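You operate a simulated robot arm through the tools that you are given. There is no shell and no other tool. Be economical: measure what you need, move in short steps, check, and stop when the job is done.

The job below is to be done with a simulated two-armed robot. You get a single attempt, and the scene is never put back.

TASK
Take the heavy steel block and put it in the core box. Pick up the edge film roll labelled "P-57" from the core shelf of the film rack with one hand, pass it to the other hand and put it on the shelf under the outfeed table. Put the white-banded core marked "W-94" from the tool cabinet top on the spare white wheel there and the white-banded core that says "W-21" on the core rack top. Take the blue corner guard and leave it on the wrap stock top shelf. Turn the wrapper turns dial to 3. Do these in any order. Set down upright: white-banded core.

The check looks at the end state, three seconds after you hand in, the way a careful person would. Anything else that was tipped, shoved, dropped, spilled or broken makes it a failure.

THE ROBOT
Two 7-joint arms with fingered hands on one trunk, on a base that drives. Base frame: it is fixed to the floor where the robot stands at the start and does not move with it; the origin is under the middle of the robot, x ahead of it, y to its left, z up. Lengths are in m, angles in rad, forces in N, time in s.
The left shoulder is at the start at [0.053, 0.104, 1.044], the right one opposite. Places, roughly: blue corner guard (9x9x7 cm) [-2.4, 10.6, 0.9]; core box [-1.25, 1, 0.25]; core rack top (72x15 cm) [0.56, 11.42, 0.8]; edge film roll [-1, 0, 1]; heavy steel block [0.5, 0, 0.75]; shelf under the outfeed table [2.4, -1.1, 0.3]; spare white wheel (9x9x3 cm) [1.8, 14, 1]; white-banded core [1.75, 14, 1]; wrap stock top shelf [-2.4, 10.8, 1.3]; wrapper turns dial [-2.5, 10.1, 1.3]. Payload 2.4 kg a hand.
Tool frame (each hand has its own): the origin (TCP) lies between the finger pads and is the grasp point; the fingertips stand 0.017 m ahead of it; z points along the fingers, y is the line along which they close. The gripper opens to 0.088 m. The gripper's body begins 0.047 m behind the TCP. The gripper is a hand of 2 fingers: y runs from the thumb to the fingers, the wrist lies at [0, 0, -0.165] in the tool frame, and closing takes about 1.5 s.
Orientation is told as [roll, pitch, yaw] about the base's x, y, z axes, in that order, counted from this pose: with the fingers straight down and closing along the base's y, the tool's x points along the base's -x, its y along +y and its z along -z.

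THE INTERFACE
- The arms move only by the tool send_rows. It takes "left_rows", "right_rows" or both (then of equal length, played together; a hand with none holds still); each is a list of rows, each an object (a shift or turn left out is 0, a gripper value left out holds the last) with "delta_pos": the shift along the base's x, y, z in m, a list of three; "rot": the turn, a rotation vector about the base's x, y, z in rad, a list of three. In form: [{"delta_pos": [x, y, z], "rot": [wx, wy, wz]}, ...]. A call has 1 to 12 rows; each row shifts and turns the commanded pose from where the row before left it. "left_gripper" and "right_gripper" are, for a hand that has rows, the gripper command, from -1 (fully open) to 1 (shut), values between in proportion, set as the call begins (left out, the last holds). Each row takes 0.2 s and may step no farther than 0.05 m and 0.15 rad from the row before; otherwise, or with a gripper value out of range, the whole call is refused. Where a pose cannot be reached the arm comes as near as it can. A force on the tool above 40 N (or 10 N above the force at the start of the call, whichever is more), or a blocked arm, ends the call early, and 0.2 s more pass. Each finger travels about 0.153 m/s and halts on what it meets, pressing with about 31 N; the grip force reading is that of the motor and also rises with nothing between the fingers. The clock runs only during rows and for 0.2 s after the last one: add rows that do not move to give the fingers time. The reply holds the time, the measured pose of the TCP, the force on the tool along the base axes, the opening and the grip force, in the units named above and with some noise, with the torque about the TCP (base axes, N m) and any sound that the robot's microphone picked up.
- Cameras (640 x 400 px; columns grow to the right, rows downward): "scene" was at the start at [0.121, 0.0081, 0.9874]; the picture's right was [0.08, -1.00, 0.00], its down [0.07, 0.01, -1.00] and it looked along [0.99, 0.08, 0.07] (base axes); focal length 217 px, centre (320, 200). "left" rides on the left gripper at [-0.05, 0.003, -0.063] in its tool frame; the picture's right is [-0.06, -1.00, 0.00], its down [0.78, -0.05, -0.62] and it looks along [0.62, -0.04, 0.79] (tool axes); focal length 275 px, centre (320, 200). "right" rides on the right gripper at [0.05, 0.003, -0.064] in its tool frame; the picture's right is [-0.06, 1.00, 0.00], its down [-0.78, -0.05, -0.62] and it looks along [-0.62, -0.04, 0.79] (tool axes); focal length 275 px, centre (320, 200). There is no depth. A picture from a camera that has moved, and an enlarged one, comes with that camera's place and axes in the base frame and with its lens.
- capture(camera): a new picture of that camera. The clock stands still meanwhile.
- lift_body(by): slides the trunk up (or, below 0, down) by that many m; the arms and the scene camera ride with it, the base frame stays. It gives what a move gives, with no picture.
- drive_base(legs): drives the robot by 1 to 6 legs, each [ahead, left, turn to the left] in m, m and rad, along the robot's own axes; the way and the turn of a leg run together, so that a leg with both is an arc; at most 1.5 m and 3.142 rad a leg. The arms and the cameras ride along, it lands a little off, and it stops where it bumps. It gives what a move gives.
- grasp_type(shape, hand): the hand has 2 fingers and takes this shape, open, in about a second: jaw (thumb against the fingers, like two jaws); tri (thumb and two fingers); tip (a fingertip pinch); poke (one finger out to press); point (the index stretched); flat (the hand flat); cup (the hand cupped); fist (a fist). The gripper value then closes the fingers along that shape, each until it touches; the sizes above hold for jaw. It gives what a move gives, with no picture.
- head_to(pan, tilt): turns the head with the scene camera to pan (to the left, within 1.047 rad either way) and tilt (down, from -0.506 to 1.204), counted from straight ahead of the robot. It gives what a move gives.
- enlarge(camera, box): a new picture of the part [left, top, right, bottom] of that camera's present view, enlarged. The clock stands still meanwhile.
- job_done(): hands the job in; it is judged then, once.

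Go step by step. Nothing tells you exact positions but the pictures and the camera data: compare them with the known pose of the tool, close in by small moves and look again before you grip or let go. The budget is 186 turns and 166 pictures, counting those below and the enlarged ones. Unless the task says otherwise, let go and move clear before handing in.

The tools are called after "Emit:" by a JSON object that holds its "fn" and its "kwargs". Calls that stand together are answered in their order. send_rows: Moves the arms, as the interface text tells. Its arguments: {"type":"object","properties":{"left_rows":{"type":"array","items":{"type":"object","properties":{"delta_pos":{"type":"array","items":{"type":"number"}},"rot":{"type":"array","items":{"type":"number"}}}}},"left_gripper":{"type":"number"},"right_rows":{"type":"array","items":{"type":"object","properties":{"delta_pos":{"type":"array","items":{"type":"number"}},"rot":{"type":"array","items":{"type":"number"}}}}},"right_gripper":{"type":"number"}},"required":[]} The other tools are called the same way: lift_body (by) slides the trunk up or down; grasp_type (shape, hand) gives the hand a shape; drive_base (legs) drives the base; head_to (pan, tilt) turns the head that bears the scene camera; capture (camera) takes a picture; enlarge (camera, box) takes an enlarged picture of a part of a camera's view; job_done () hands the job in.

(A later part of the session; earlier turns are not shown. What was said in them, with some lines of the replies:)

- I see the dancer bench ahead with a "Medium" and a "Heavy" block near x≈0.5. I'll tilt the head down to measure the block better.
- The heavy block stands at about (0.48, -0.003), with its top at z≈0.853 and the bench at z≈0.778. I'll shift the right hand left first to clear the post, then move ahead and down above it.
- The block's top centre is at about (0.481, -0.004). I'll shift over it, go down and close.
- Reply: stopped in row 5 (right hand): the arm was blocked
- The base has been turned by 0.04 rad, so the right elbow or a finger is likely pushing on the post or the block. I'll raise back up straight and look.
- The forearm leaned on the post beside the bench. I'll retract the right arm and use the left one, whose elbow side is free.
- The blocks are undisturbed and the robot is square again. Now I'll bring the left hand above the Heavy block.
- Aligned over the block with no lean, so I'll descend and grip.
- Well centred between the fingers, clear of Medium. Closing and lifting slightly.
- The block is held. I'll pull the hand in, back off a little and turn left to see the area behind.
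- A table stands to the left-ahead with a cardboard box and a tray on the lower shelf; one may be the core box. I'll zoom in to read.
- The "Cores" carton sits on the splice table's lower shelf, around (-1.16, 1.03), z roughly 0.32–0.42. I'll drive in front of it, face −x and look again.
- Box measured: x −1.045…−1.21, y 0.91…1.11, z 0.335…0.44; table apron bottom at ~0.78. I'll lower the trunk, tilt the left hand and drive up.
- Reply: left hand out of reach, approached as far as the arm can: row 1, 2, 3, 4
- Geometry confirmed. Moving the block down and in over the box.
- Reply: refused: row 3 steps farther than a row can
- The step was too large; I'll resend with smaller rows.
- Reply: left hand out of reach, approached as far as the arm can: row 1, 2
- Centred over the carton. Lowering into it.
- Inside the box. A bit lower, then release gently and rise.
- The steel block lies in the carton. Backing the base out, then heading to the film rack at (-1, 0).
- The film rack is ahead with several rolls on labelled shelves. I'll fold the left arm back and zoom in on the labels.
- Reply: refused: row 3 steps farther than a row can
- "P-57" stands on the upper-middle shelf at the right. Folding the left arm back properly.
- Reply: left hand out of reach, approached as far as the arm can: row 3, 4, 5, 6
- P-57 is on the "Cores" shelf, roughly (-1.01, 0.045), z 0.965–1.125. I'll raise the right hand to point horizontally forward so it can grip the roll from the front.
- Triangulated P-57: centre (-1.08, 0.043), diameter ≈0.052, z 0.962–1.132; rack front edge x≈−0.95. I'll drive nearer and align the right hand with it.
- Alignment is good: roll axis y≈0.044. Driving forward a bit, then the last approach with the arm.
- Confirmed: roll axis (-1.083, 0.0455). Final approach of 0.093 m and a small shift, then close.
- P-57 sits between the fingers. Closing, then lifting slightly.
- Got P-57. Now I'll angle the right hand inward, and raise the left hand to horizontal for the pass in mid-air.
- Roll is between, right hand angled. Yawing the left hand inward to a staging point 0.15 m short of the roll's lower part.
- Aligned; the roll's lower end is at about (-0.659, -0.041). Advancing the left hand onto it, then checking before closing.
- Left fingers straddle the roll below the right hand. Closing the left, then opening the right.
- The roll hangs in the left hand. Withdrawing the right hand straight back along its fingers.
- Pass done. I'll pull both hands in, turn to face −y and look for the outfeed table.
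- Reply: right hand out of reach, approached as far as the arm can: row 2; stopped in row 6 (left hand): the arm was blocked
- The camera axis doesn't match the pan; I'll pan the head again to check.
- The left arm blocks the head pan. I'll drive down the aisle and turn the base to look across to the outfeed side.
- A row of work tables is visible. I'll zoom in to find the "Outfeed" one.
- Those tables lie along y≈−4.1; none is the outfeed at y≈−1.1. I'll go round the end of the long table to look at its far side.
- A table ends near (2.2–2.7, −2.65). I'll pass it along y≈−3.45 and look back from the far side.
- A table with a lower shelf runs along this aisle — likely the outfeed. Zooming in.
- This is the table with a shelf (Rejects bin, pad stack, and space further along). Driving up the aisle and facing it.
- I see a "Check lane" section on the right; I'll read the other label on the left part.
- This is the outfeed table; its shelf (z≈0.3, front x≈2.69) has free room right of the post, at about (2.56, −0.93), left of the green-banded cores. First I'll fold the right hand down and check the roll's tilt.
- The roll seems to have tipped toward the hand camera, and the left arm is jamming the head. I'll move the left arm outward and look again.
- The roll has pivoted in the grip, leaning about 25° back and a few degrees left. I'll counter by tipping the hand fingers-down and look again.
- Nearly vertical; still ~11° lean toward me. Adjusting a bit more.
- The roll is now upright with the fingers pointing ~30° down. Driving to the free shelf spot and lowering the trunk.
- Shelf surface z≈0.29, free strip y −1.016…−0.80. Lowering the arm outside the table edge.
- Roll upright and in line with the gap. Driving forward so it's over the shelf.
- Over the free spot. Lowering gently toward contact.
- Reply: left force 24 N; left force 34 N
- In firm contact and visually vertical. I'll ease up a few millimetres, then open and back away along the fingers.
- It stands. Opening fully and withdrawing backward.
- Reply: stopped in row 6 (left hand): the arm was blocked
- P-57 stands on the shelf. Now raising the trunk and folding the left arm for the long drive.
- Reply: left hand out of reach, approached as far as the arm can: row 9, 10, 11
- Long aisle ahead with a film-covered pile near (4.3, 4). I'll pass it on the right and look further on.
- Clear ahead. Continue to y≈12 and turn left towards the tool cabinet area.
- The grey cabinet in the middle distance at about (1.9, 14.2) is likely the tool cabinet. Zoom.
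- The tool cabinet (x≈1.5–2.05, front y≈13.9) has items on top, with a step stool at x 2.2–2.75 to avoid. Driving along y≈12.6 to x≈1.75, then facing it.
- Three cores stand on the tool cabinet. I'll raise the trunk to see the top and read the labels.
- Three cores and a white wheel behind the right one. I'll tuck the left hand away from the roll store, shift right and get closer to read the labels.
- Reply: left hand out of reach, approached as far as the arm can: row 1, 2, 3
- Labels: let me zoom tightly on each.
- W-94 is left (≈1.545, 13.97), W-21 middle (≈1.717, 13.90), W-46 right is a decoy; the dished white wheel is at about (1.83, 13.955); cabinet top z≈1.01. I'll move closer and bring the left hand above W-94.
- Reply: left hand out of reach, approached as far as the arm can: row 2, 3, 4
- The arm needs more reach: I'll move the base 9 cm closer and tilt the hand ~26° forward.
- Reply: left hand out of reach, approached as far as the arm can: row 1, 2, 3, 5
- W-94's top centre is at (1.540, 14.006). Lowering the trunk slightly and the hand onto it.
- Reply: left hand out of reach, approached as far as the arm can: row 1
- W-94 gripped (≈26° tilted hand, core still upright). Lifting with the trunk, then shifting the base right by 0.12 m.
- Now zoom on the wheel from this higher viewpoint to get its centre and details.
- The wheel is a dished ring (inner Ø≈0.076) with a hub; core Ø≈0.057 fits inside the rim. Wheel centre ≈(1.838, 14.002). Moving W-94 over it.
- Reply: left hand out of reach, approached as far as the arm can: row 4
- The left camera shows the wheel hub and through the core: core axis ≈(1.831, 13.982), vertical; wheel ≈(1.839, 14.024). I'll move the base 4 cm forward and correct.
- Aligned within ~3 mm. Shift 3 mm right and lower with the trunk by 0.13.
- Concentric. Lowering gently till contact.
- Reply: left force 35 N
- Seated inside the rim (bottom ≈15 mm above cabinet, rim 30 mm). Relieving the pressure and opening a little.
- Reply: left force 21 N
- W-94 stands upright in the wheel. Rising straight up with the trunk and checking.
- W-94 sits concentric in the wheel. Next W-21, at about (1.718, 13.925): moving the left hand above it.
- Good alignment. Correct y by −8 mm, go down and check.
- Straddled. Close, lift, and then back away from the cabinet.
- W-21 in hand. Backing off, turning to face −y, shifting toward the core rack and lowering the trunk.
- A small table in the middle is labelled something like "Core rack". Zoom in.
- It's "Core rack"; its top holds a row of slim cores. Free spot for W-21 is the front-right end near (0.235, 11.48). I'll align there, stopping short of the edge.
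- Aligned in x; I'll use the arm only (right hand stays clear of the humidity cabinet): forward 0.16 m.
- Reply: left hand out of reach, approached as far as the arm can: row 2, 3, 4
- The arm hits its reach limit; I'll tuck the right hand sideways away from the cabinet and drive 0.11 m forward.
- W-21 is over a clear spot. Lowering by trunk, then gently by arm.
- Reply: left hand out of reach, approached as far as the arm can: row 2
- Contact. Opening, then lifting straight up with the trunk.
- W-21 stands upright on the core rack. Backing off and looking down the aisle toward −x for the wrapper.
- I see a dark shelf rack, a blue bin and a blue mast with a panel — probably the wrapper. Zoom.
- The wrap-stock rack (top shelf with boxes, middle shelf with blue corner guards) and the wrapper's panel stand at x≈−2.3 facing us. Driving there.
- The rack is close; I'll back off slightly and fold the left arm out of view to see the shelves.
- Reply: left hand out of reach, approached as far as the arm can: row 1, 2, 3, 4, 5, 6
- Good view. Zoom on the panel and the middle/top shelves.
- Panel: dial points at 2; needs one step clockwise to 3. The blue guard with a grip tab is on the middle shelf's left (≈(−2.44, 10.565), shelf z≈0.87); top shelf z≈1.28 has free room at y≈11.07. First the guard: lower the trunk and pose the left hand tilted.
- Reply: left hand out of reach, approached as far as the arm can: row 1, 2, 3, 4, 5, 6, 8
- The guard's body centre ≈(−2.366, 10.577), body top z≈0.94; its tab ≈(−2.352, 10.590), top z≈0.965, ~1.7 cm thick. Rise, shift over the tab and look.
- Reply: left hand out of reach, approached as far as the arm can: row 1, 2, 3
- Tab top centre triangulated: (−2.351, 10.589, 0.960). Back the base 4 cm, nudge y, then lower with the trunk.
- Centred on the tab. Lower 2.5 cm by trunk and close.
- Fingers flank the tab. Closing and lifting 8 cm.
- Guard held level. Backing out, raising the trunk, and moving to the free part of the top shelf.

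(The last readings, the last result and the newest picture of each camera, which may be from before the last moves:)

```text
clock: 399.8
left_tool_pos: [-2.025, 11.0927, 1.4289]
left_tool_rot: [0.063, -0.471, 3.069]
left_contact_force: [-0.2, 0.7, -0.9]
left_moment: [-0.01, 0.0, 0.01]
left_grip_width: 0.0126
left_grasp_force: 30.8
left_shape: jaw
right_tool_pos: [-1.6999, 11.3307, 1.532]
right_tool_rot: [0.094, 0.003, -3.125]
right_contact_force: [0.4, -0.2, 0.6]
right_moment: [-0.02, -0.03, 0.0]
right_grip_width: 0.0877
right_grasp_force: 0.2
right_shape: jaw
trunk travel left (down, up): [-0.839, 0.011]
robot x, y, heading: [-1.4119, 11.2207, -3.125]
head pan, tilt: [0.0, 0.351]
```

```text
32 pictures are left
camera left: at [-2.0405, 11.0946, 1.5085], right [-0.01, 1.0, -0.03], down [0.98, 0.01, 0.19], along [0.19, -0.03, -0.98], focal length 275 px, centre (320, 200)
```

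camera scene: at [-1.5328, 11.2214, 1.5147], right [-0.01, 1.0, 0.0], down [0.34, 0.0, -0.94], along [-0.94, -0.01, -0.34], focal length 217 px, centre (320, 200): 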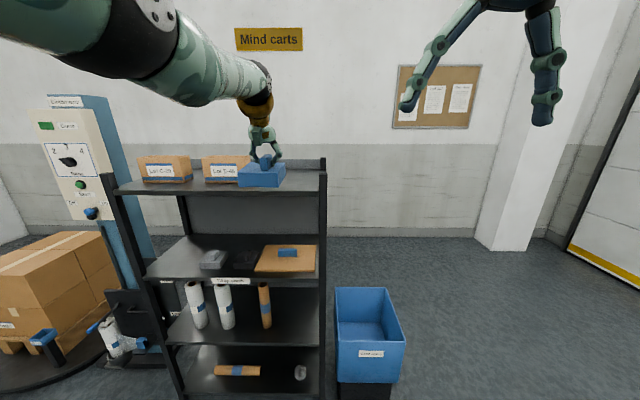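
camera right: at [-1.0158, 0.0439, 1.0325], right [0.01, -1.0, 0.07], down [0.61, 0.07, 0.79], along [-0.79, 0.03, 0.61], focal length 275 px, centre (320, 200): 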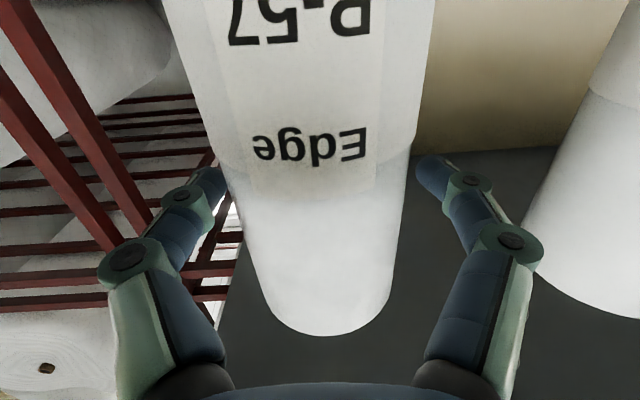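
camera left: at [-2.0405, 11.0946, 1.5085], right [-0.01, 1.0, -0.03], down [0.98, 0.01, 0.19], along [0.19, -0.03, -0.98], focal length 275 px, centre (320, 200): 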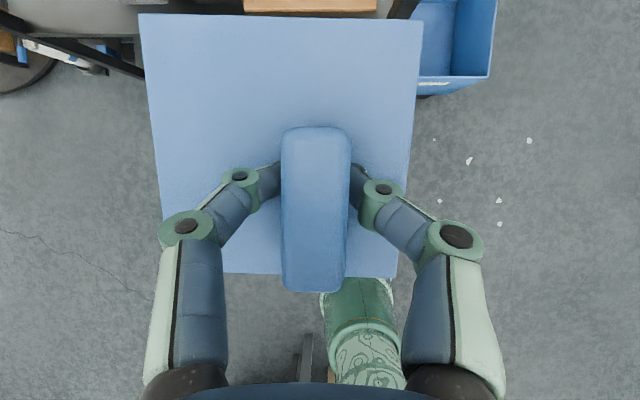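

Clear approach above the top shelf between the E-46 box and the right post. Driving forward 0.43.

Emit:
{"fn": "drive_base", "kwargs": {"legs": [[0.43, 0.005, 0]]}}

Emit:
{"fn": "capture", "kwargs": {"camera": "left"}}

Emit:
{"fn": "capture", "kwargs": {"camera": "scene"}}

```text
clock: 402.4
left_tool_pos: [-2.4505, 11.0875, 1.4298]
left_tool_rot: [0.063, -0.47, 3.059]
left_contact_force: [0.6, -0.3, -1.1]
left_moment: [-0.02, 0.03, 0.0]
left_grip_width: 0.0125
left_grasp_force: 30.3
left_shape: jaw
right_tool_pos: [-2.1248, 11.3221, 1.5307]
right_tool_rot: [0.093, 0.004, -3.133]
right_contact_force: [0.1, 0.3, 0.3]
right_moment: [-0.03, 0.0, 0.01]
right_grip_width: 0.0879
right_grasp_force: 0.1
right_shape: jaw
trunk travel left (down, up): [-0.839, 0.011]
robot x, y, heading: [-1.8317, 11.2118, -3.133]
head pan, tilt: [0.0, 0.351]
```

```text
31 pictures are left
camera left: at [-2.4651, 11.0894, 1.5082], right [0.0, 1.0, -0.03], down [0.98, 0.01, 0.19], along [0.19, -0.03, -0.98], focal length 275 px, centre (320, 200)
```

left: 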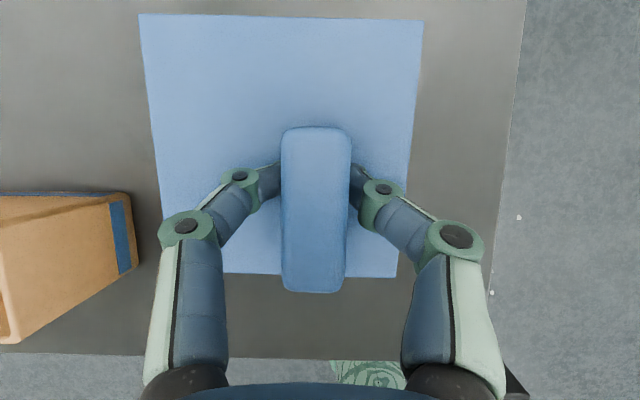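

```text
30 pictures are left
camera scene: at [-1.9565, 11.2125, 1.5147], right [-0.01, 1.0, 0.0], down [0.34, 0.0, -0.94], along [-0.94, -0.01, -0.34], focal length 217 px, centre (320, 200)
```

scene: 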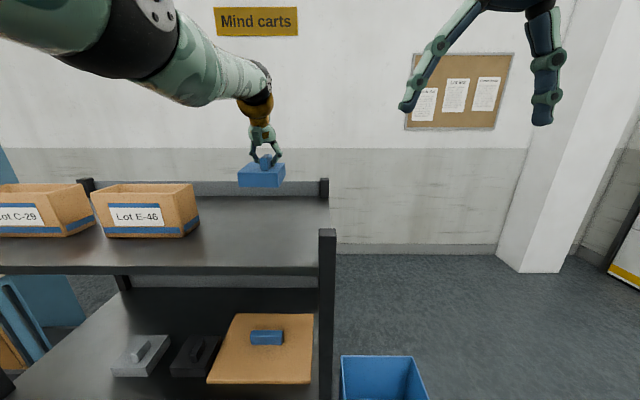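

Guard hovers over the free area. Lowering by trunk in small steps.

Emit:
{"fn": "lift_body", "kwargs": {"by": -0.065}}

Emit:
{"fn": "enlarge", "kwargs": {"camera": "scene", "box": [180, 110, 360, 240]}}

```text
clock: 403.4
left_tool_pos: [-2.4502, 11.0867, 1.3644]
left_tool_rot: [0.063, -0.472, 3.06]
left_contact_force: [-0.6, 0.1, -1.9]
left_moment: [-0.03, 0.02, -0.02]
left_grip_width: 0.0125
left_grasp_force: 31.7
left_shape: jaw
right_tool_pos: [-2.124, 11.3212, 1.4664]
right_tool_rot: [0.093, 0.002, -3.132]
right_contact_force: [-0.9, -0.5, 0.0]
right_moment: [-0.01, 0.02, 0.02]
right_grip_width: 0.088
right_grasp_force: 0.1
right_shape: jaw
trunk travel left (down, up): [-0.774, 0.076]
robot x, y, heading: [-1.8367, 11.2101, -3.136]
head pan, tilt: [0.0, 0.351]
```

```text
3.08 times, centred on (270, 175) of scene
camera zoom: at [-1.9561, 11.2125, 1.4497], right [-0.01, 1.0, 0.0], down [0.34, 0.0, -0.94], along [-0.94, -0.01, -0.34], focal length 668 px, centre (474, 277)
```

zoom: 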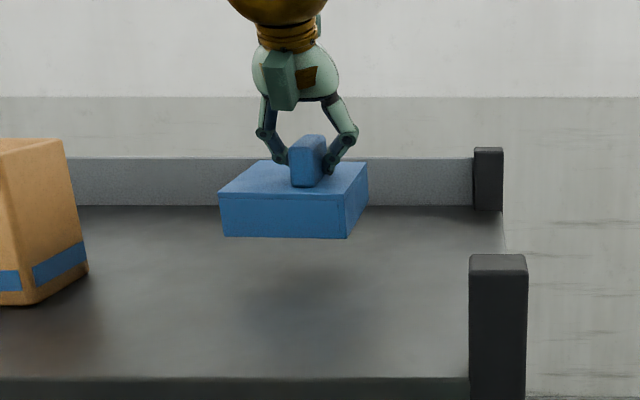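

Emit:
{"fn": "lift_body", "kwargs": {"by": -0.018}}

Emit:
{"fn": "lift_body", "kwargs": {"by": -0.004}}

Emit:
{"fn": "enlarge", "kwargs": {"camera": "scene", "box": [180, 110, 360, 240]}}

```text
clock: 404.1
left_tool_pos: [-2.4491, 11.0861, 1.3464]
left_tool_rot: [0.062, -0.47, 3.059]
left_contact_force: [-0.2, -0.4, -0.8]
left_moment: [0.04, -0.01, 0.02]
left_grip_width: 0.0128
left_grasp_force: 31.2
left_shape: jaw
right_tool_pos: [-2.1219, 11.3226, 1.4489]
right_tool_rot: [0.093, 0.002, -3.132]
right_contact_force: [-0.2, 0.4, 0.2]
right_moment: [-0.02, -0.01, -0.01]
right_grip_width: 0.088
right_grasp_force: 0.0
right_shape: jaw
trunk travel left (down, up): [-0.756, 0.094]
robot x, y, heading: [-1.8368, 11.2123, -3.13]
head pan, tilt: [0.0, 0.351]
```

```text
clock: 404.6
left_tool_pos: [-2.4488, 11.0877, 1.3418]
left_tool_rot: [0.063, -0.47, 3.058]
left_contact_force: [0.7, -0.5, -0.5]
left_moment: [-0.02, -0.03, -0.01]
left_grip_width: 0.013
left_grasp_force: 30.7
left_shape: jaw
right_tool_pos: [-2.1233, 11.3222, 1.4449]
right_tool_rot: [0.093, 0.003, -3.133]
right_contact_force: [-0.2, 0.6, -0.9]
right_moment: [0.01, -0.02, 0.0]
right_grip_width: 0.0881
right_grasp_force: 0.0
right_shape: jaw
trunk travel left (down, up): [-0.752, 0.098]
robot x, y, heading: [-1.8318, 11.212, -3.134]
head pan, tilt: [0.0, 0.351]
```

```text
3.08 times, centred on (270, 175) of scene
camera zoom: at [-1.956, 11.2125, 1.4276], right [-0.01, 1.0, 0.0], down [0.34, 0.0, -0.94], along [-0.94, -0.01, -0.34], focal length 668 px, centre (474, 277)
```

zoom: 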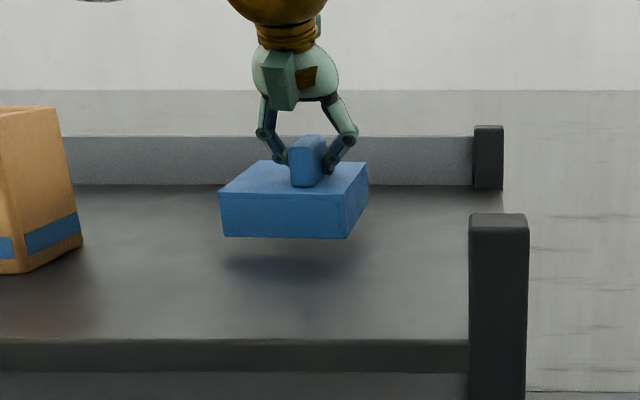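

Emit:
{"fn": "lift_body", "kwargs": {"by": -0.008}}

Emit:
{"fn": "lift_body", "kwargs": {"by": -0.004}}

```text
clock: 405.2
left_tool_pos: [-2.4494, 11.0881, 1.3345]
left_tool_rot: [0.065, -0.47, 3.06]
left_contact_force: [0.2, 0.0, -0.2]
left_moment: [0.01, -0.03, -0.01]
left_grip_width: 0.0128
left_grasp_force: 31.0
left_shape: jaw
right_tool_pos: [-2.1231, 11.3213, 1.4362]
right_tool_rot: [0.093, 0.004, -3.132]
right_contact_force: [0.8, 0.2, -1.3]
right_moment: [-0.01, 0.03, 0.0]
right_grip_width: 0.088
right_grasp_force: 0.1
right_shape: jaw
trunk travel left (down, up): [-0.744, 0.106]
robot x, y, heading: [-1.8366, 11.2101, -3.133]
head pan, tilt: [0.0, 0.351]
```

```text
clock: 405.7
left_tool_pos: [-2.4494, 11.0875, 1.3324]
left_tool_rot: [0.063, -0.473, 3.059]
left_contact_force: [-1.1, 0.3, 5.5]
left_moment: [0.03, -0.01, 0.01]
left_grip_width: 0.0133
left_grasp_force: 31.5
left_shape: jaw
right_tool_pos: [-2.1239, 11.3233, 1.4328]
right_tool_rot: [0.093, 0.0, -3.133]
right_contact_force: [-0.8, 0.1, -0.1]
right_moment: [0.01, 0.0, 0.04]
right_grip_width: 0.0879
right_grasp_force: 0.1
right_shape: jaw
trunk travel left (down, up): [-0.74, 0.11]
robot x, y, heading: [-1.8399, 11.2097, -3.137]
head pan, tilt: [0.0, 0.351]
```

Contact felt (5.5 N). One more 2 mm so it lies flat, then open and rise.

Emit:
{"fn": "lift_body", "kwargs": {"by": -0.002}}

Emit:
{"fn": "send_rows", "kwargs": {"left_rows": [{}, {}, {}, {}], "left_gripper": -0.3}}

Emit:
{"fn": "lift_body", "kwargs": {"by": 0.1}}

Emit:
{"fn": "enlarge", "kwargs": {"camera": "scene", "box": [140, 130, 360, 290]}}

```text
clock: 406.2
left_tool_pos: [-2.4486, 11.0888, 1.3307]
left_tool_rot: [0.063, -0.475, 3.058]
left_contact_force: [-2.7, 2.0, 12.8]
left_moment: [0.06, 0.07, 0.02]
left_grip_width: 0.0152
left_grasp_force: 30.6
left_shape: jaw
right_tool_pos: [-2.1218, 11.3228, 1.4304]
right_tool_rot: [0.093, 0.001, -3.133]
right_contact_force: [-0.2, 1.0, 0.5]
right_moment: [-0.01, -0.03, -0.01]
right_grip_width: 0.0878
right_grasp_force: 0.0
right_shape: jaw
trunk travel left (down, up): [-0.738, 0.112]
robot x, y, heading: [-1.8366, 11.2122, -3.134]
head pan, tilt: [0.0, 0.351]
```

```text
clock: 407.2
left_tool_pos: [-2.4483, 11.0868, 1.3283]
left_tool_rot: [0.063, -0.475, 3.06]
left_contact_force: [-1.6, -5.7, 17.1]
left_moment: [0.27, 0.06, 0.05]
left_grip_width: 0.0457
left_grasp_force: 0.0
left_shape: jaw
right_tool_pos: [-2.1219, 11.3218, 1.4308]
right_tool_rot: [0.093, 0.002, -3.133]
right_contact_force: [1.0, -0.9, -0.7]
right_moment: [0.02, -0.01, 0.01]
right_grip_width: 0.0878
right_grasp_force: 0.0
right_shape: jaw
trunk travel left (down, up): [-0.738, 0.112]
robot x, y, heading: [-1.8328, 11.2146, -3.13]
head pan, tilt: [0.0, 0.351]
```

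```text
clock: 408.5
left_tool_pos: [-2.4492, 11.0873, 1.4281]
left_tool_rot: [0.064, -0.47, 3.06]
left_contact_force: [-0.7, -0.2, -0.5]
left_moment: [-0.01, -0.02, -0.02]
left_grip_width: 0.0571
left_grasp_force: 0.0
left_shape: jaw
right_tool_pos: [-2.1233, 11.3216, 1.5298]
right_tool_rot: [0.093, 0.004, -3.135]
right_contact_force: [-0.5, -0.7, 0.9]
right_moment: [-0.02, 0.0, 0.01]
right_grip_width: 0.0876
right_grasp_force: 0.0
right_shape: jaw
trunk travel left (down, up): [-0.838, 0.012]
robot x, y, heading: [-1.8339, 11.2127, -3.135]
head pan, tilt: [0.0, 0.351]
```

```text
2.50 times, centred on (250, 210) of scene
camera zoom: at [-1.9562, 11.2126, 1.5137], right [-0.01, 1.0, 0.0], down [0.34, 0.0, -0.94], along [-0.94, -0.01, -0.34], focal length 543 px, centre (495, 175)
```

zoom: 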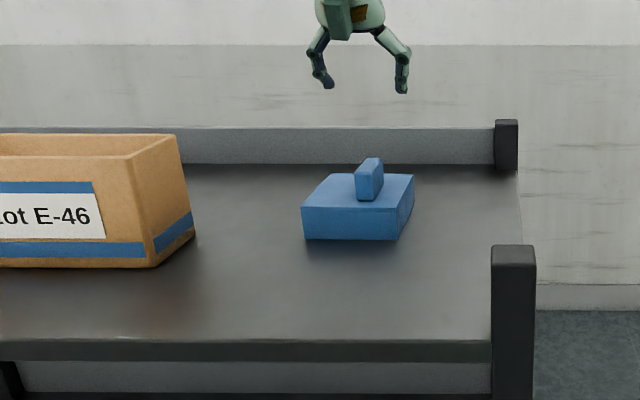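

The blue guard rests on the top shelf. Now the dial, triangulated at about (−2.46, 10.122, 1.35). Back off, lower the trunk, point the left hand horizontally and move over.

Emit:
{"fn": "drive_base", "kwargs": {"legs": [[-0.42, 0, 0]]}}

Emit:
{"fn": "lift_body", "kwargs": {"by": -0.25}}

Emit:
{"fn": "send_rows", "kwargs": {"left_rows": [{"delta_pos": [0, 0, 0.02], "rot": [0, 0.138, 0]}, {"delta_pos": [0, 0, 0.02], "rot": [0, 0.138, 0]}, {"delta_pos": [0, 0, 0.02], "rot": [0, 0.138, 0]}, {"delta_pos": [0, 0, 0.02], "rot": [0, 0.138, 0]}, {"delta_pos": [0, 0, 0.02], "rot": [0, 0.138, 0]}, {"delta_pos": [0, 0, 0.02], "rot": [0, 0.138, 0]}, {"delta_pos": [0, 0, 0.02], "rot": [0, 0.138, 0]}, {"delta_pos": [0, 0, 0.02], "rot": [0, 0.13, 0]}, {}], "left_gripper": -1}}

Emit:
{"fn": "drive_base", "kwargs": {"legs": [[0, 0.96, 0]]}}

Emit:
{"fn": "head_to", "kwargs": {"pan": 0.1, "tilt": 0.1}}

Emit:
{"fn": "capture", "kwargs": {"camera": "scene"}}

Emit:
{"fn": "capture", "kwargs": {"camera": "left"}}

```text
clock: 411.1
left_tool_pos: [-2.0342, 11.0937, 1.4306]
left_tool_rot: [0.063, -0.472, 3.051]
left_contact_force: [0.2, 0.8, 0.8]
left_moment: [0.0, 0.02, -0.02]
left_grip_width: 0.0571
left_grasp_force: 0.1
left_shape: jaw
right_tool_pos: [-1.7063, 11.3253, 1.5309]
right_tool_rot: [0.092, 0.002, -3.142]
right_contact_force: [-0.5, 0.2, -0.4]
right_moment: [-0.01, -0.02, -0.02]
right_grip_width: 0.0878
right_grasp_force: 0.1
right_shape: jaw
trunk travel left (down, up): [-0.838, 0.012]
robot x, y, heading: [-1.4196, 11.2101, 3.14]
head pan, tilt: [0.0, 0.351]
```

```text
clock: 413.7
left_tool_pos: [-2.035, 11.0938, 1.1787]
left_tool_rot: [0.064, -0.472, 3.051]
left_contact_force: [-0.2, -0.2, 0.9]
left_moment: [0.01, -0.01, -0.02]
left_grip_width: 0.0571
left_grasp_force: 0.1
left_shape: jaw
right_tool_pos: [-1.7064, 11.3252, 1.281]
right_tool_rot: [0.093, 0.001, 3.142]
right_contact_force: [-0.5, 0.1, -0.2]
right_moment: [-0.01, 0.01, 0.02]
right_grip_width: 0.0881
right_grasp_force: 0.1
right_shape: jaw
trunk travel left (down, up): [-0.588, 0.262]
robot x, y, heading: [-1.421, 11.215, 3.14]
head pan, tilt: [0.0, 0.351]
```

```text
clock: 415.7
left_tool_pos: [-2.0359, 11.0929, 1.341]
left_tool_rot: [1.595, -1.491, 1.566]
left_contact_force: [0.0, -0.5, -0.4]
left_moment: [-0.01, 0.03, 0.02]
left_grip_width: 0.0881
left_grasp_force: 0.0
left_shape: jaw
right_tool_pos: [-1.7078, 11.3253, 1.2814]
right_tool_rot: [0.092, 0.002, -3.14]
right_contact_force: [0.3, 0.4, -1.3]
right_moment: [-0.03, 0.0, 0.0]
right_grip_width: 0.0876
right_grasp_force: 0.0
right_shape: jaw
trunk travel left (down, up): [-0.588, 0.262]
robot x, y, heading: [-1.4207, 11.2109, 3.136]
head pan, tilt: [0.0, 0.351]
```

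```text
clock: 420.7
left_tool_pos: [-2.0427, 10.1354, 1.3394]
left_tool_rot: [1.576, -1.491, 1.581]
left_contact_force: [0.0, 0.4, -1.1]
left_moment: [0.02, 0.03, -0.03]
left_grip_width: 0.0875
left_grasp_force: 0.1
left_shape: jaw
right_tool_pos: [-1.7111, 10.3652, 1.2818]
right_tool_rot: [0.092, 0.003, 3.136]
right_contact_force: [-0.8, -0.1, -0.9]
right_moment: [0.01, -0.02, 0.0]
right_grip_width: 0.0879
right_grasp_force: 0.1
right_shape: jaw
trunk travel left (down, up): [-0.588, 0.262]
robot x, y, heading: [-1.429, 10.2536, 3.137]
head pan, tilt: [0.0, 0.351]
```

```text
clock: 421.5
left_tool_pos: [-2.041, 10.136, 1.3397]
left_tool_rot: [1.575, -1.489, 1.581]
left_contact_force: [-0.5, -0.2, -0.1]
left_moment: [0.0, 0.01, 0.02]
left_grip_width: 0.088
left_grasp_force: 0.0
left_shape: jaw
right_tool_pos: [-1.7115, 10.3656, 1.2817]
right_tool_rot: [0.093, 0.003, 3.136]
right_contact_force: [0.1, 0.4, 0.3]
right_moment: [0.0, 0.0, 0.02]
right_grip_width: 0.0879
right_grasp_force: 0.2
right_shape: jaw
trunk travel left (down, up): [-0.588, 0.262]
robot x, y, heading: [-1.4226, 10.2505, 3.137]
head pan, tilt: [0.099, 0.099]
```

```text
26 pictures are left
camera scene: at [-1.5447, 10.2444, 1.2867], right [-0.09, 1.0, 0.0], down [0.1, 0.01, -0.99], along [-0.99, -0.09, -0.1], focal length 217 px, centre (320, 200)
```

scene: 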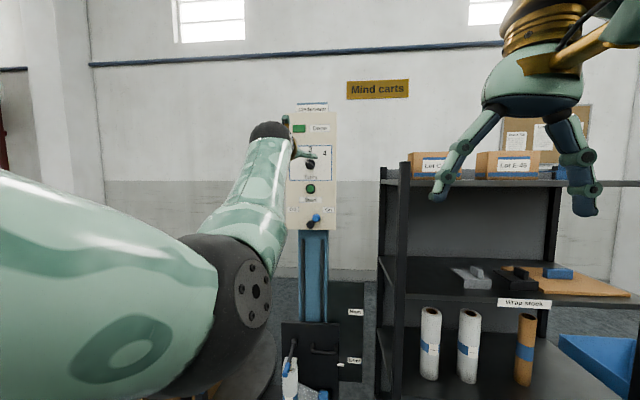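

```text
25 pictures are left
camera left: at [-1.9783, 10.137, 1.3889], right [-0.02, 1.0, -0.02], down [0.62, -0.01, -0.79], along [-0.79, -0.02, -0.62], focal length 275 px, centre (320, 200)
```

left: 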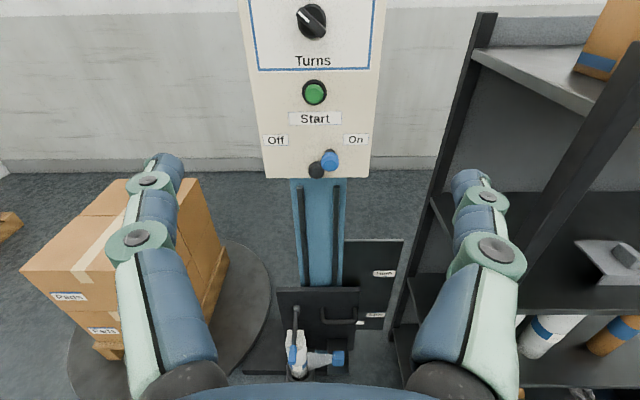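

The left camera sees the knob. Zoom on it.

Emit:
{"fn": "enlarge", "kwargs": {"camera": "left", "box": [240, 0, 390, 80]}}

Emit:
{"fn": "enlarge", "kwargs": {"camera": "scene", "box": [270, 95, 350, 235]}}

```text
4.27 times, centred on (315, 40) of left
camera zoom: at [-1.9783, 10.137, 1.3889], right [-0.02, 1.0, -0.02], down [0.62, -0.01, -0.79], along [-0.79, -0.02, -0.62], focal length 1174 px, centre (341, 883)
```

zoom: 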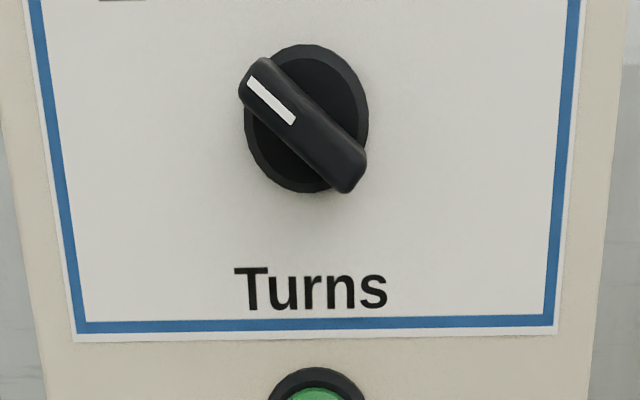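

```text
2.86 times, centred on (310, 165) of scene
camera zoom: at [-1.5447, 10.2444, 1.2867], right [-0.09, 1.0, 0.0], down [0.1, 0.01, -0.99], along [-0.99, -0.09, -0.1], focal length 620 px, centre (349, 300)
```

zoom: 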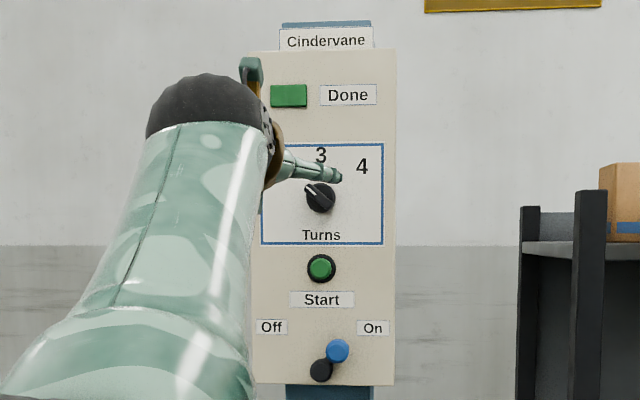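

Knob: centre ≈(−2.465, 10.119, 1.345), bar ≈49° counter-clockwise from vertical (at "2"). I'll roll the hand to match the bar, align y/z, and drive closer.

Emit:
{"fn": "send_rows", "kwargs": {"left_rows": [{"delta_pos": [0, -0.008, 0.003], "rot": [0.134, 0, 0]}, {"delta_pos": [0, -0.008, 0.003], "rot": [0.134, 0, 0]}, {"rot": [0.134, 0, 0]}, {"rot": [0.134, 0, 0]}, {"rot": [0.134, 0, 0]}, {"rot": [0.134, 0, 0]}, {"rot": [0.131, 0, 0]}, {}], "left_gripper": -0.2}}

Emit:
{"fn": "drive_base", "kwargs": {"legs": [[0.27, 0, 0]]}}

Emit:
{"fn": "capture", "kwargs": {"camera": "left"}}

Emit:
{"fn": "enlarge", "kwargs": {"camera": "scene", "box": [230, 60, 390, 220]}}

```text
clock: 423.3
left_tool_pos: [-2.0432, 10.1189, 1.3456]
left_tool_rot: [-1.553, -0.715, -1.572]
left_contact_force: [0.0, -0.4, 0.1]
left_moment: [-0.02, 0.01, -0.03]
left_grip_width: 0.0533
left_grasp_force: 0.1
left_shape: jaw
right_tool_pos: [-1.7115, 10.3661, 1.2812]
right_tool_rot: [0.093, 0.004, 3.136]
right_contact_force: [0.3, -1.0, 0.6]
right_moment: [0.0, 0.03, 0.0]
right_grip_width: 0.0878
right_grasp_force: 0.0
right_shape: jaw
trunk travel left (down, up): [-0.588, 0.262]
robot x, y, heading: [-1.427, 10.2487, 3.134]
head pan, tilt: [0.099, 0.099]
```

```text
clock: 425.1
left_tool_pos: [-2.3052, 10.1241, 1.345]
left_tool_rot: [-1.553, -0.717, -1.578]
left_contact_force: [0.0, 1.0, 0.2]
left_moment: [0.0, -0.02, 0.01]
left_grip_width: 0.0531
left_grasp_force: 0.1
left_shape: jaw
right_tool_pos: [-1.9725, 10.3698, 1.2813]
right_tool_rot: [0.092, 0.003, 3.13]
right_contact_force: [0.0, 0.8, 0.2]
right_moment: [0.0, 0.01, 0.01]
right_grip_width: 0.0878
right_grasp_force: 0.0
right_shape: jaw
trunk travel left (down, up): [-0.588, 0.262]
robot x, y, heading: [-1.6862, 10.2572, 3.133]
head pan, tilt: [0.099, 0.099]
```

```text
22 pictures are left
camera left: at [-2.2416, 10.0855, 1.376], right [-0.01, 0.61, 0.79], down [0.62, 0.63, -0.47], along [-0.78, 0.49, -0.39], focal length 275 px, centre (320, 200)
```

left: 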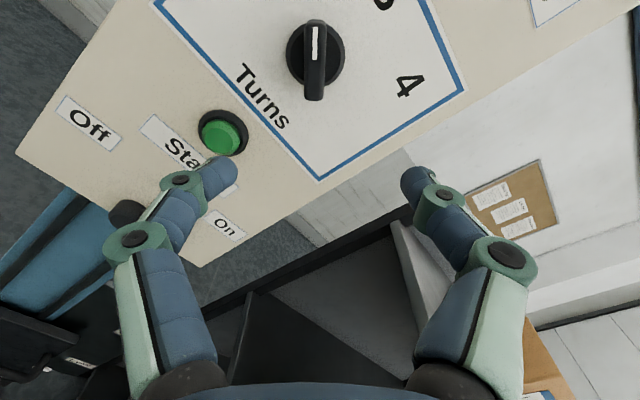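

```text
2.50 times, centred on (310, 140) of scene
camera zoom: at [-1.8065, 10.2476, 1.2867], right [-0.09, 1.0, 0.0], down [0.1, 0.01, -0.99], along [-0.99, -0.09, -0.1], focal length 543 px, centre (345, 350)
```

zoom: 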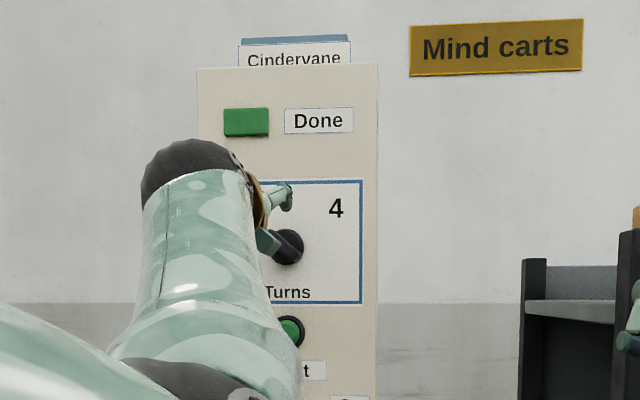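

The bar is now perfectly aligned with the hand. Correct y by −8 mm and drive 0.09 closer.

Emit:
{"fn": "send_rows", "kwargs": {"left_rows": [{"delta_pos": [0, -0.008, 0]}, {}]}}

Emit:
{"fn": "drive_base", "kwargs": {"legs": [[0.09, 0, 0]]}}

Emit:
{"fn": "capture", "kwargs": {"camera": "left"}}

```text
clock: 425.7
left_tool_pos: [-2.3054, 10.117, 1.3462]
left_tool_rot: [-1.554, -0.717, -1.578]
left_contact_force: [1.0, 0.3, -0.1]
left_moment: [-0.02, 0.01, -0.01]
left_grip_width: 0.0532
left_grasp_force: 0.1
left_shape: jaw
right_tool_pos: [-1.9715, 10.3699, 1.2798]
right_tool_rot: [0.093, 0.001, 3.131]
right_contact_force: [0.0, 0.7, 0.0]
right_moment: [0.0, 0.01, 0.04]
right_grip_width: 0.0878
right_grasp_force: 0.1
right_shape: jaw
trunk travel left (down, up): [-0.588, 0.262]
robot x, y, heading: [-1.6863, 10.2502, 3.13]
head pan, tilt: [0.099, 0.099]
```

```text
clock: 426.8
left_tool_pos: [-2.3944, 10.1201, 1.3451]
left_tool_rot: [-1.551, -0.718, -1.579]
left_contact_force: [-0.4, 0.5, 0.2]
left_moment: [-0.01, -0.03, -0.02]
left_grip_width: 0.053
left_grasp_force: 0.1
left_shape: jaw
right_tool_pos: [-2.0614, 10.3723, 1.2803]
right_tool_rot: [0.094, 0.004, 3.128]
right_contact_force: [-0.2, 0.4, 0.2]
right_moment: [-0.01, -0.02, 0.03]
right_grip_width: 0.0879
right_grasp_force: 0.0
right_shape: jaw
trunk travel left (down, up): [-0.588, 0.262]
robot x, y, heading: [-1.7749, 10.2556, 3.129]
head pan, tilt: [0.099, 0.099]
```

```text
20 pictures are left
camera left: at [-2.3313, 10.0804, 1.3766], right [-0.01, 0.61, 0.79], down [0.62, 0.62, -0.47], along [-0.78, 0.49, -0.39], focal length 275 px, centre (320, 200)
```

left: 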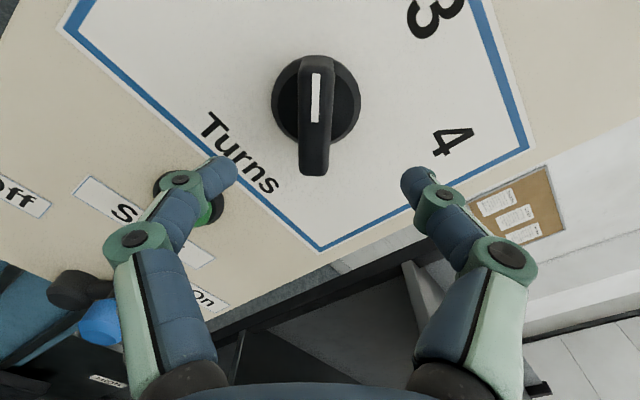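

Centred. Final approach 3.5 cm with the arm, watching forces.

Emit:
{"fn": "send_rows", "kwargs": {"left_rows": [{"delta_pos": [-0.012, -0.003, 0]}, {"delta_pos": [-0.012, 0, 0]}, {"delta_pos": [-0.011, 0, 0]}, {}]}}

Emit:
{"fn": "capture", "kwargs": {"camera": "left"}}

```text
clock: 427.8
left_tool_pos: [-2.4275, 10.1166, 1.3461]
left_tool_rot: [-1.554, -0.717, -1.577]
left_contact_force: [0.6, 0.2, 0.6]
left_moment: [-0.03, -0.01, 0.01]
left_grip_width: 0.053
left_grasp_force: 0.1
left_shape: jaw
right_tool_pos: [-2.0594, 10.3709, 1.2813]
right_tool_rot: [0.094, -0.001, 3.13]
right_contact_force: [-0.1, -0.5, -0.7]
right_moment: [0.02, 0.0, -0.01]
right_grip_width: 0.0878
right_grasp_force: 0.0
right_shape: jaw
trunk travel left (down, up): [-0.588, 0.262]
robot x, y, heading: [-1.7776, 10.2556, 3.126]
head pan, tilt: [0.099, 0.099]
```

```text
19 pictures are left
camera left: at [-2.365, 10.0768, 1.3778], right [-0.01, 0.61, 0.79], down [0.62, 0.62, -0.47], along [-0.78, 0.49, -0.39], focal length 275 px, centre (320, 200)
```

left: 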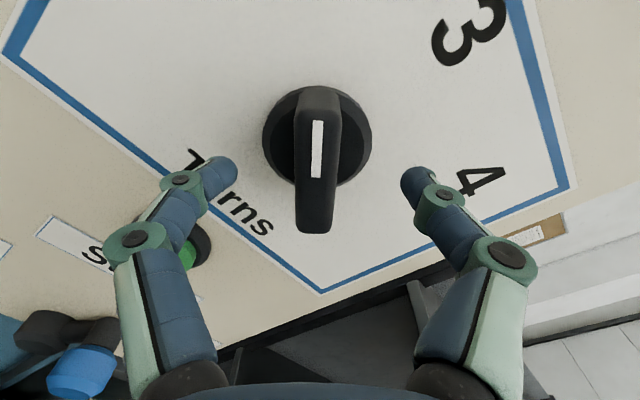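

Bar top is ~6 mm beyond the fingertips; base plate 24 mm. Advance 17 mm, then close.

Emit:
{"fn": "send_rows", "kwargs": {"left_rows": [{"delta_pos": [-0.009, 0, -0.001]}, {"delta_pos": [-0.008, 0, 0]}, {}]}}

Emit:
{"fn": "send_rows", "kwargs": {"left_rows": [{}, {}, {}, {}, {}], "left_gripper": 1}}

Emit:
{"fn": "capture", "kwargs": {"camera": "left"}}

```text
clock: 428.6
left_tool_pos: [-2.4449, 10.1176, 1.3462]
left_tool_rot: [-1.551, -0.717, -1.578]
left_contact_force: [0.0, -0.7, -0.3]
left_moment: [0.03, -0.02, -0.01]
left_grip_width: 0.053
left_grasp_force: 0.1
left_shape: jaw
right_tool_pos: [-2.0598, 10.3706, 1.2803]
right_tool_rot: [0.093, 0.002, 3.13]
right_contact_force: [0.3, 0.6, -0.2]
right_moment: [-0.01, 0.0, 0.02]
right_grip_width: 0.0881
right_grasp_force: 0.1
right_shape: jaw
trunk travel left (down, up): [-0.588, 0.262]
robot x, y, heading: [-1.7765, 10.2548, 3.132]
head pan, tilt: [0.099, 0.099]
```

```text
clock: 429.8
left_tool_pos: [-2.4449, 10.1184, 1.347]
left_tool_rot: [-1.553, -0.717, -1.579]
left_contact_force: [2.3, -0.5, -2.0]
left_moment: [0.01, -0.09, 0.08]
left_grip_width: 0.0312
left_grasp_force: 30.8
left_shape: jaw
right_tool_pos: [-2.0596, 10.3713, 1.2816]
right_tool_rot: [0.091, 0.002, 3.129]
right_contact_force: [-0.1, -0.5, 0.6]
right_moment: [0.0, 0.0, 0.01]
right_grip_width: 0.0881
right_grasp_force: 0.1
right_shape: jaw
trunk travel left (down, up): [-0.588, 0.262]
robot x, y, heading: [-1.7746, 10.2502, 3.127]
head pan, tilt: [0.099, 0.099]
```

```text
18 pictures are left
camera left: at [-2.3816, 10.0776, 1.3765], right [-0.01, 0.61, 0.79], down [0.62, 0.63, -0.47], along [-0.78, 0.49, -0.39], focal length 275 px, centre (320, 200)
```

left: 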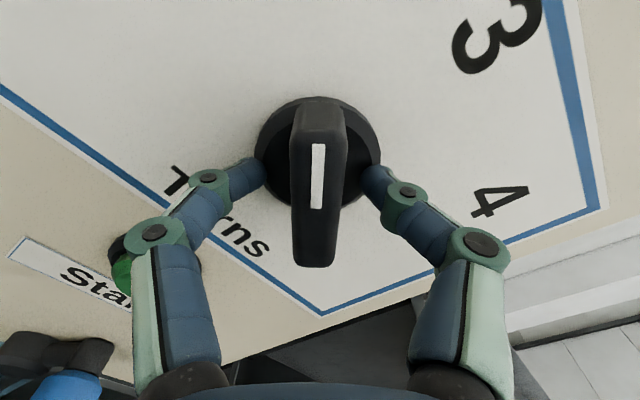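

The fingers clasp the knob. Turning it clockwise by ~0.86 rad.

Emit:
{"fn": "send_rows", "kwargs": {"left_rows": [{"rot": [-0.143, 0, 0]}, {"rot": [-0.143, 0, 0]}, {"rot": [-0.143, 0, 0]}, {"rot": [-0.143, 0, 0]}, {"rot": [-0.143, 0, 0]}, {"rot": [-0.145, 0, 0]}, {}, {}]}}

Emit:
{"fn": "capture", "kwargs": {"camera": "left"}}

```text
clock: 431.6
left_tool_pos: [-2.446, 10.1169, 1.3445]
left_tool_rot: [0.789, -1.56, 2.365]
left_contact_force: [4.5, 3.1, -6.9]
left_moment: [0.0, -0.11, -0.13]
left_grip_width: 0.0312
left_grasp_force: 30.8
left_shape: jaw
right_tool_pos: [-2.0581, 10.3716, 1.2799]
right_tool_rot: [0.093, 0.001, 3.13]
right_contact_force: [-0.2, 0.1, -0.4]
right_moment: [-0.02, 0.02, -0.01]
right_grip_width: 0.0879
right_grasp_force: 0.1
right_shape: jaw
trunk travel left (down, up): [-0.588, 0.262]
robot x, y, heading: [-1.7714, 10.2537, 3.129]
head pan, tilt: [0.099, 0.099]
```

```text
17 pictures are left
camera left: at [-2.3816, 10.1148, 1.3948], right [-0.01, 1.0, 0.05], down [0.62, 0.05, -0.78], along [-0.78, 0.03, -0.62], focal length 275 px, centre (320, 200)
```

left: 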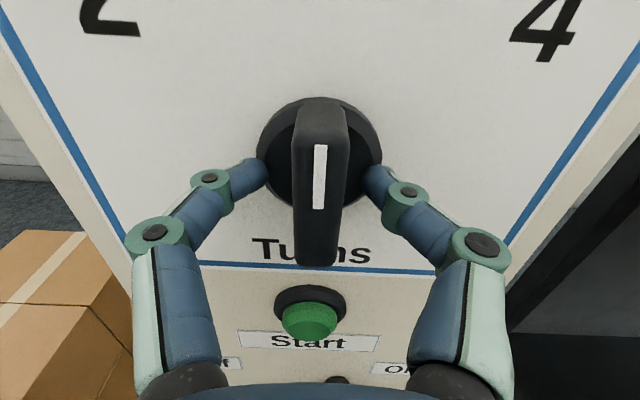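

The knob turned with the hand and now points straight up to 3. Open and withdraw, then verify.

Emit:
{"fn": "send_rows", "kwargs": {"left_rows": [{}, {}, {}, {}], "left_gripper": -0.2}}

Emit:
{"fn": "drive_base", "kwargs": {"legs": [[-0.45, 0, 0]]}}

Emit:
{"fn": "enlarge", "kwargs": {"camera": "left", "box": [230, 0, 400, 110]}}

Emit:
{"fn": "enlarge", "kwargs": {"camera": "scene", "box": [260, 95, 350, 235]}}

```text
clock: 432.6
left_tool_pos: [-2.4457, 10.1167, 1.3458]
left_tool_rot: [0.816, -1.561, 2.338]
left_contact_force: [-0.1, 0.1, 0.7]
left_moment: [0.03, 0.02, -0.02]
left_grip_width: 0.0522
left_grasp_force: 0.1
left_shape: jaw
right_tool_pos: [-2.0599, 10.37, 1.2806]
right_tool_rot: [0.093, 0.004, 3.13]
right_contact_force: [0.1, -0.1, -0.2]
right_moment: [-0.01, 0.04, -0.01]
right_grip_width: 0.0877
right_grasp_force: 0.1
right_shape: jaw
trunk travel left (down, up): [-0.588, 0.262]
robot x, y, heading: [-1.7745, 10.2552, 3.13]
head pan, tilt: [0.099, 0.099]
```

```text
clock: 435.4
left_tool_pos: [-1.986, 10.1115, 1.346]
left_tool_rot: [0.824, -1.563, 2.326]
left_contact_force: [-1.2, -0.3, 0.4]
left_moment: [0.02, 0.0, -0.01]
left_grip_width: 0.0523
left_grasp_force: 0.1
left_shape: jaw
right_tool_pos: [-1.5998, 10.364, 1.2817]
right_tool_rot: [0.092, 0.003, 3.128]
right_contact_force: [-1.1, 0.1, 0.0]
right_moment: [-0.01, 0.0, 0.02]
right_grip_width: 0.0879
right_grasp_force: 0.1
right_shape: jaw
trunk travel left (down, up): [-0.588, 0.262]
robot x, y, heading: [-1.3123, 10.2483, 3.128]
head pan, tilt: [0.099, 0.099]
```

```text
3.64 times, centred on (315, 55) of left
camera zoom: at [-1.9217, 10.1086, 1.3956], right [-0.01, 1.0, 0.06], down [0.62, 0.05, -0.78], along [-0.78, 0.03, -0.62], focal length 1001 px, centre (338, 727)
```

zoom: 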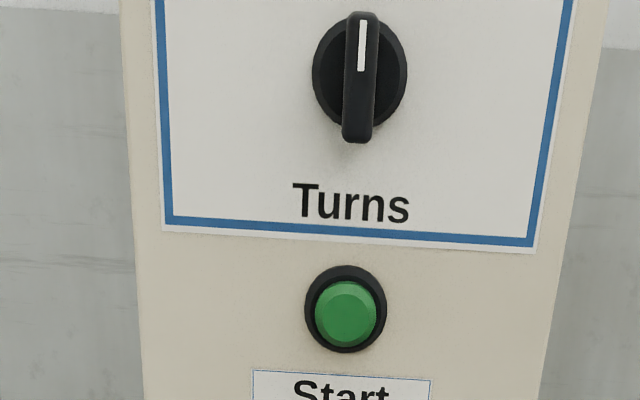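

```text
2.86 times, centred on (305, 165) of scene
camera zoom: at [-1.4338, 10.2422, 1.2869], right [-0.08, 1.0, 0.0], down [0.1, 0.01, -1.0], along [-0.99, -0.08, -0.1], focal length 620 px, centre (363, 300)
```

zoom: 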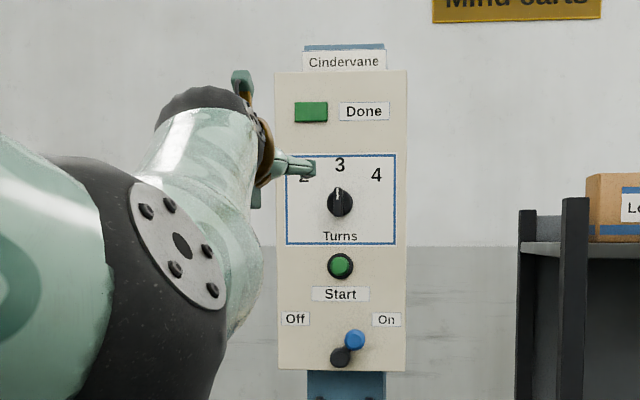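

The pointer is on 3, and the other controls on the panel look unchanged. All five jobs are done and both hands are empty and clear, so I'm handing in.

Emit:
{"fn": "job_done", "kwargs": {}}

```text
The job is handed in.
```

All five jobs are done and handed in. I checked each one in the camera views as I placed it, but I haven't seen the final verdict.

- **Steel block:** it is lying in the core box.
- **P-57:** I passed it from the right hand to the left, and it stands on the shelf under the outfeed table. That table's visible labels read "Check lane" and "Reject", not "Outfeed"; I chose it because it matches the given position.
- **W-94:** it stands upright in the spare white wheel on the tool cabinet.
- **W-21:** it stands upright on the core rack top.
- **Blue corner guard:** it is on the wrap stock top shelf.
- **Wrapper turns dial:** it points to 3.

Early on, the right arm leaned on the post beside the dancer bench and turned the robot slightly. The blocks on the bench did not move. I later pressed P-57 and W-94 down with about 34 N while setting them, and both stood straight afterwards.
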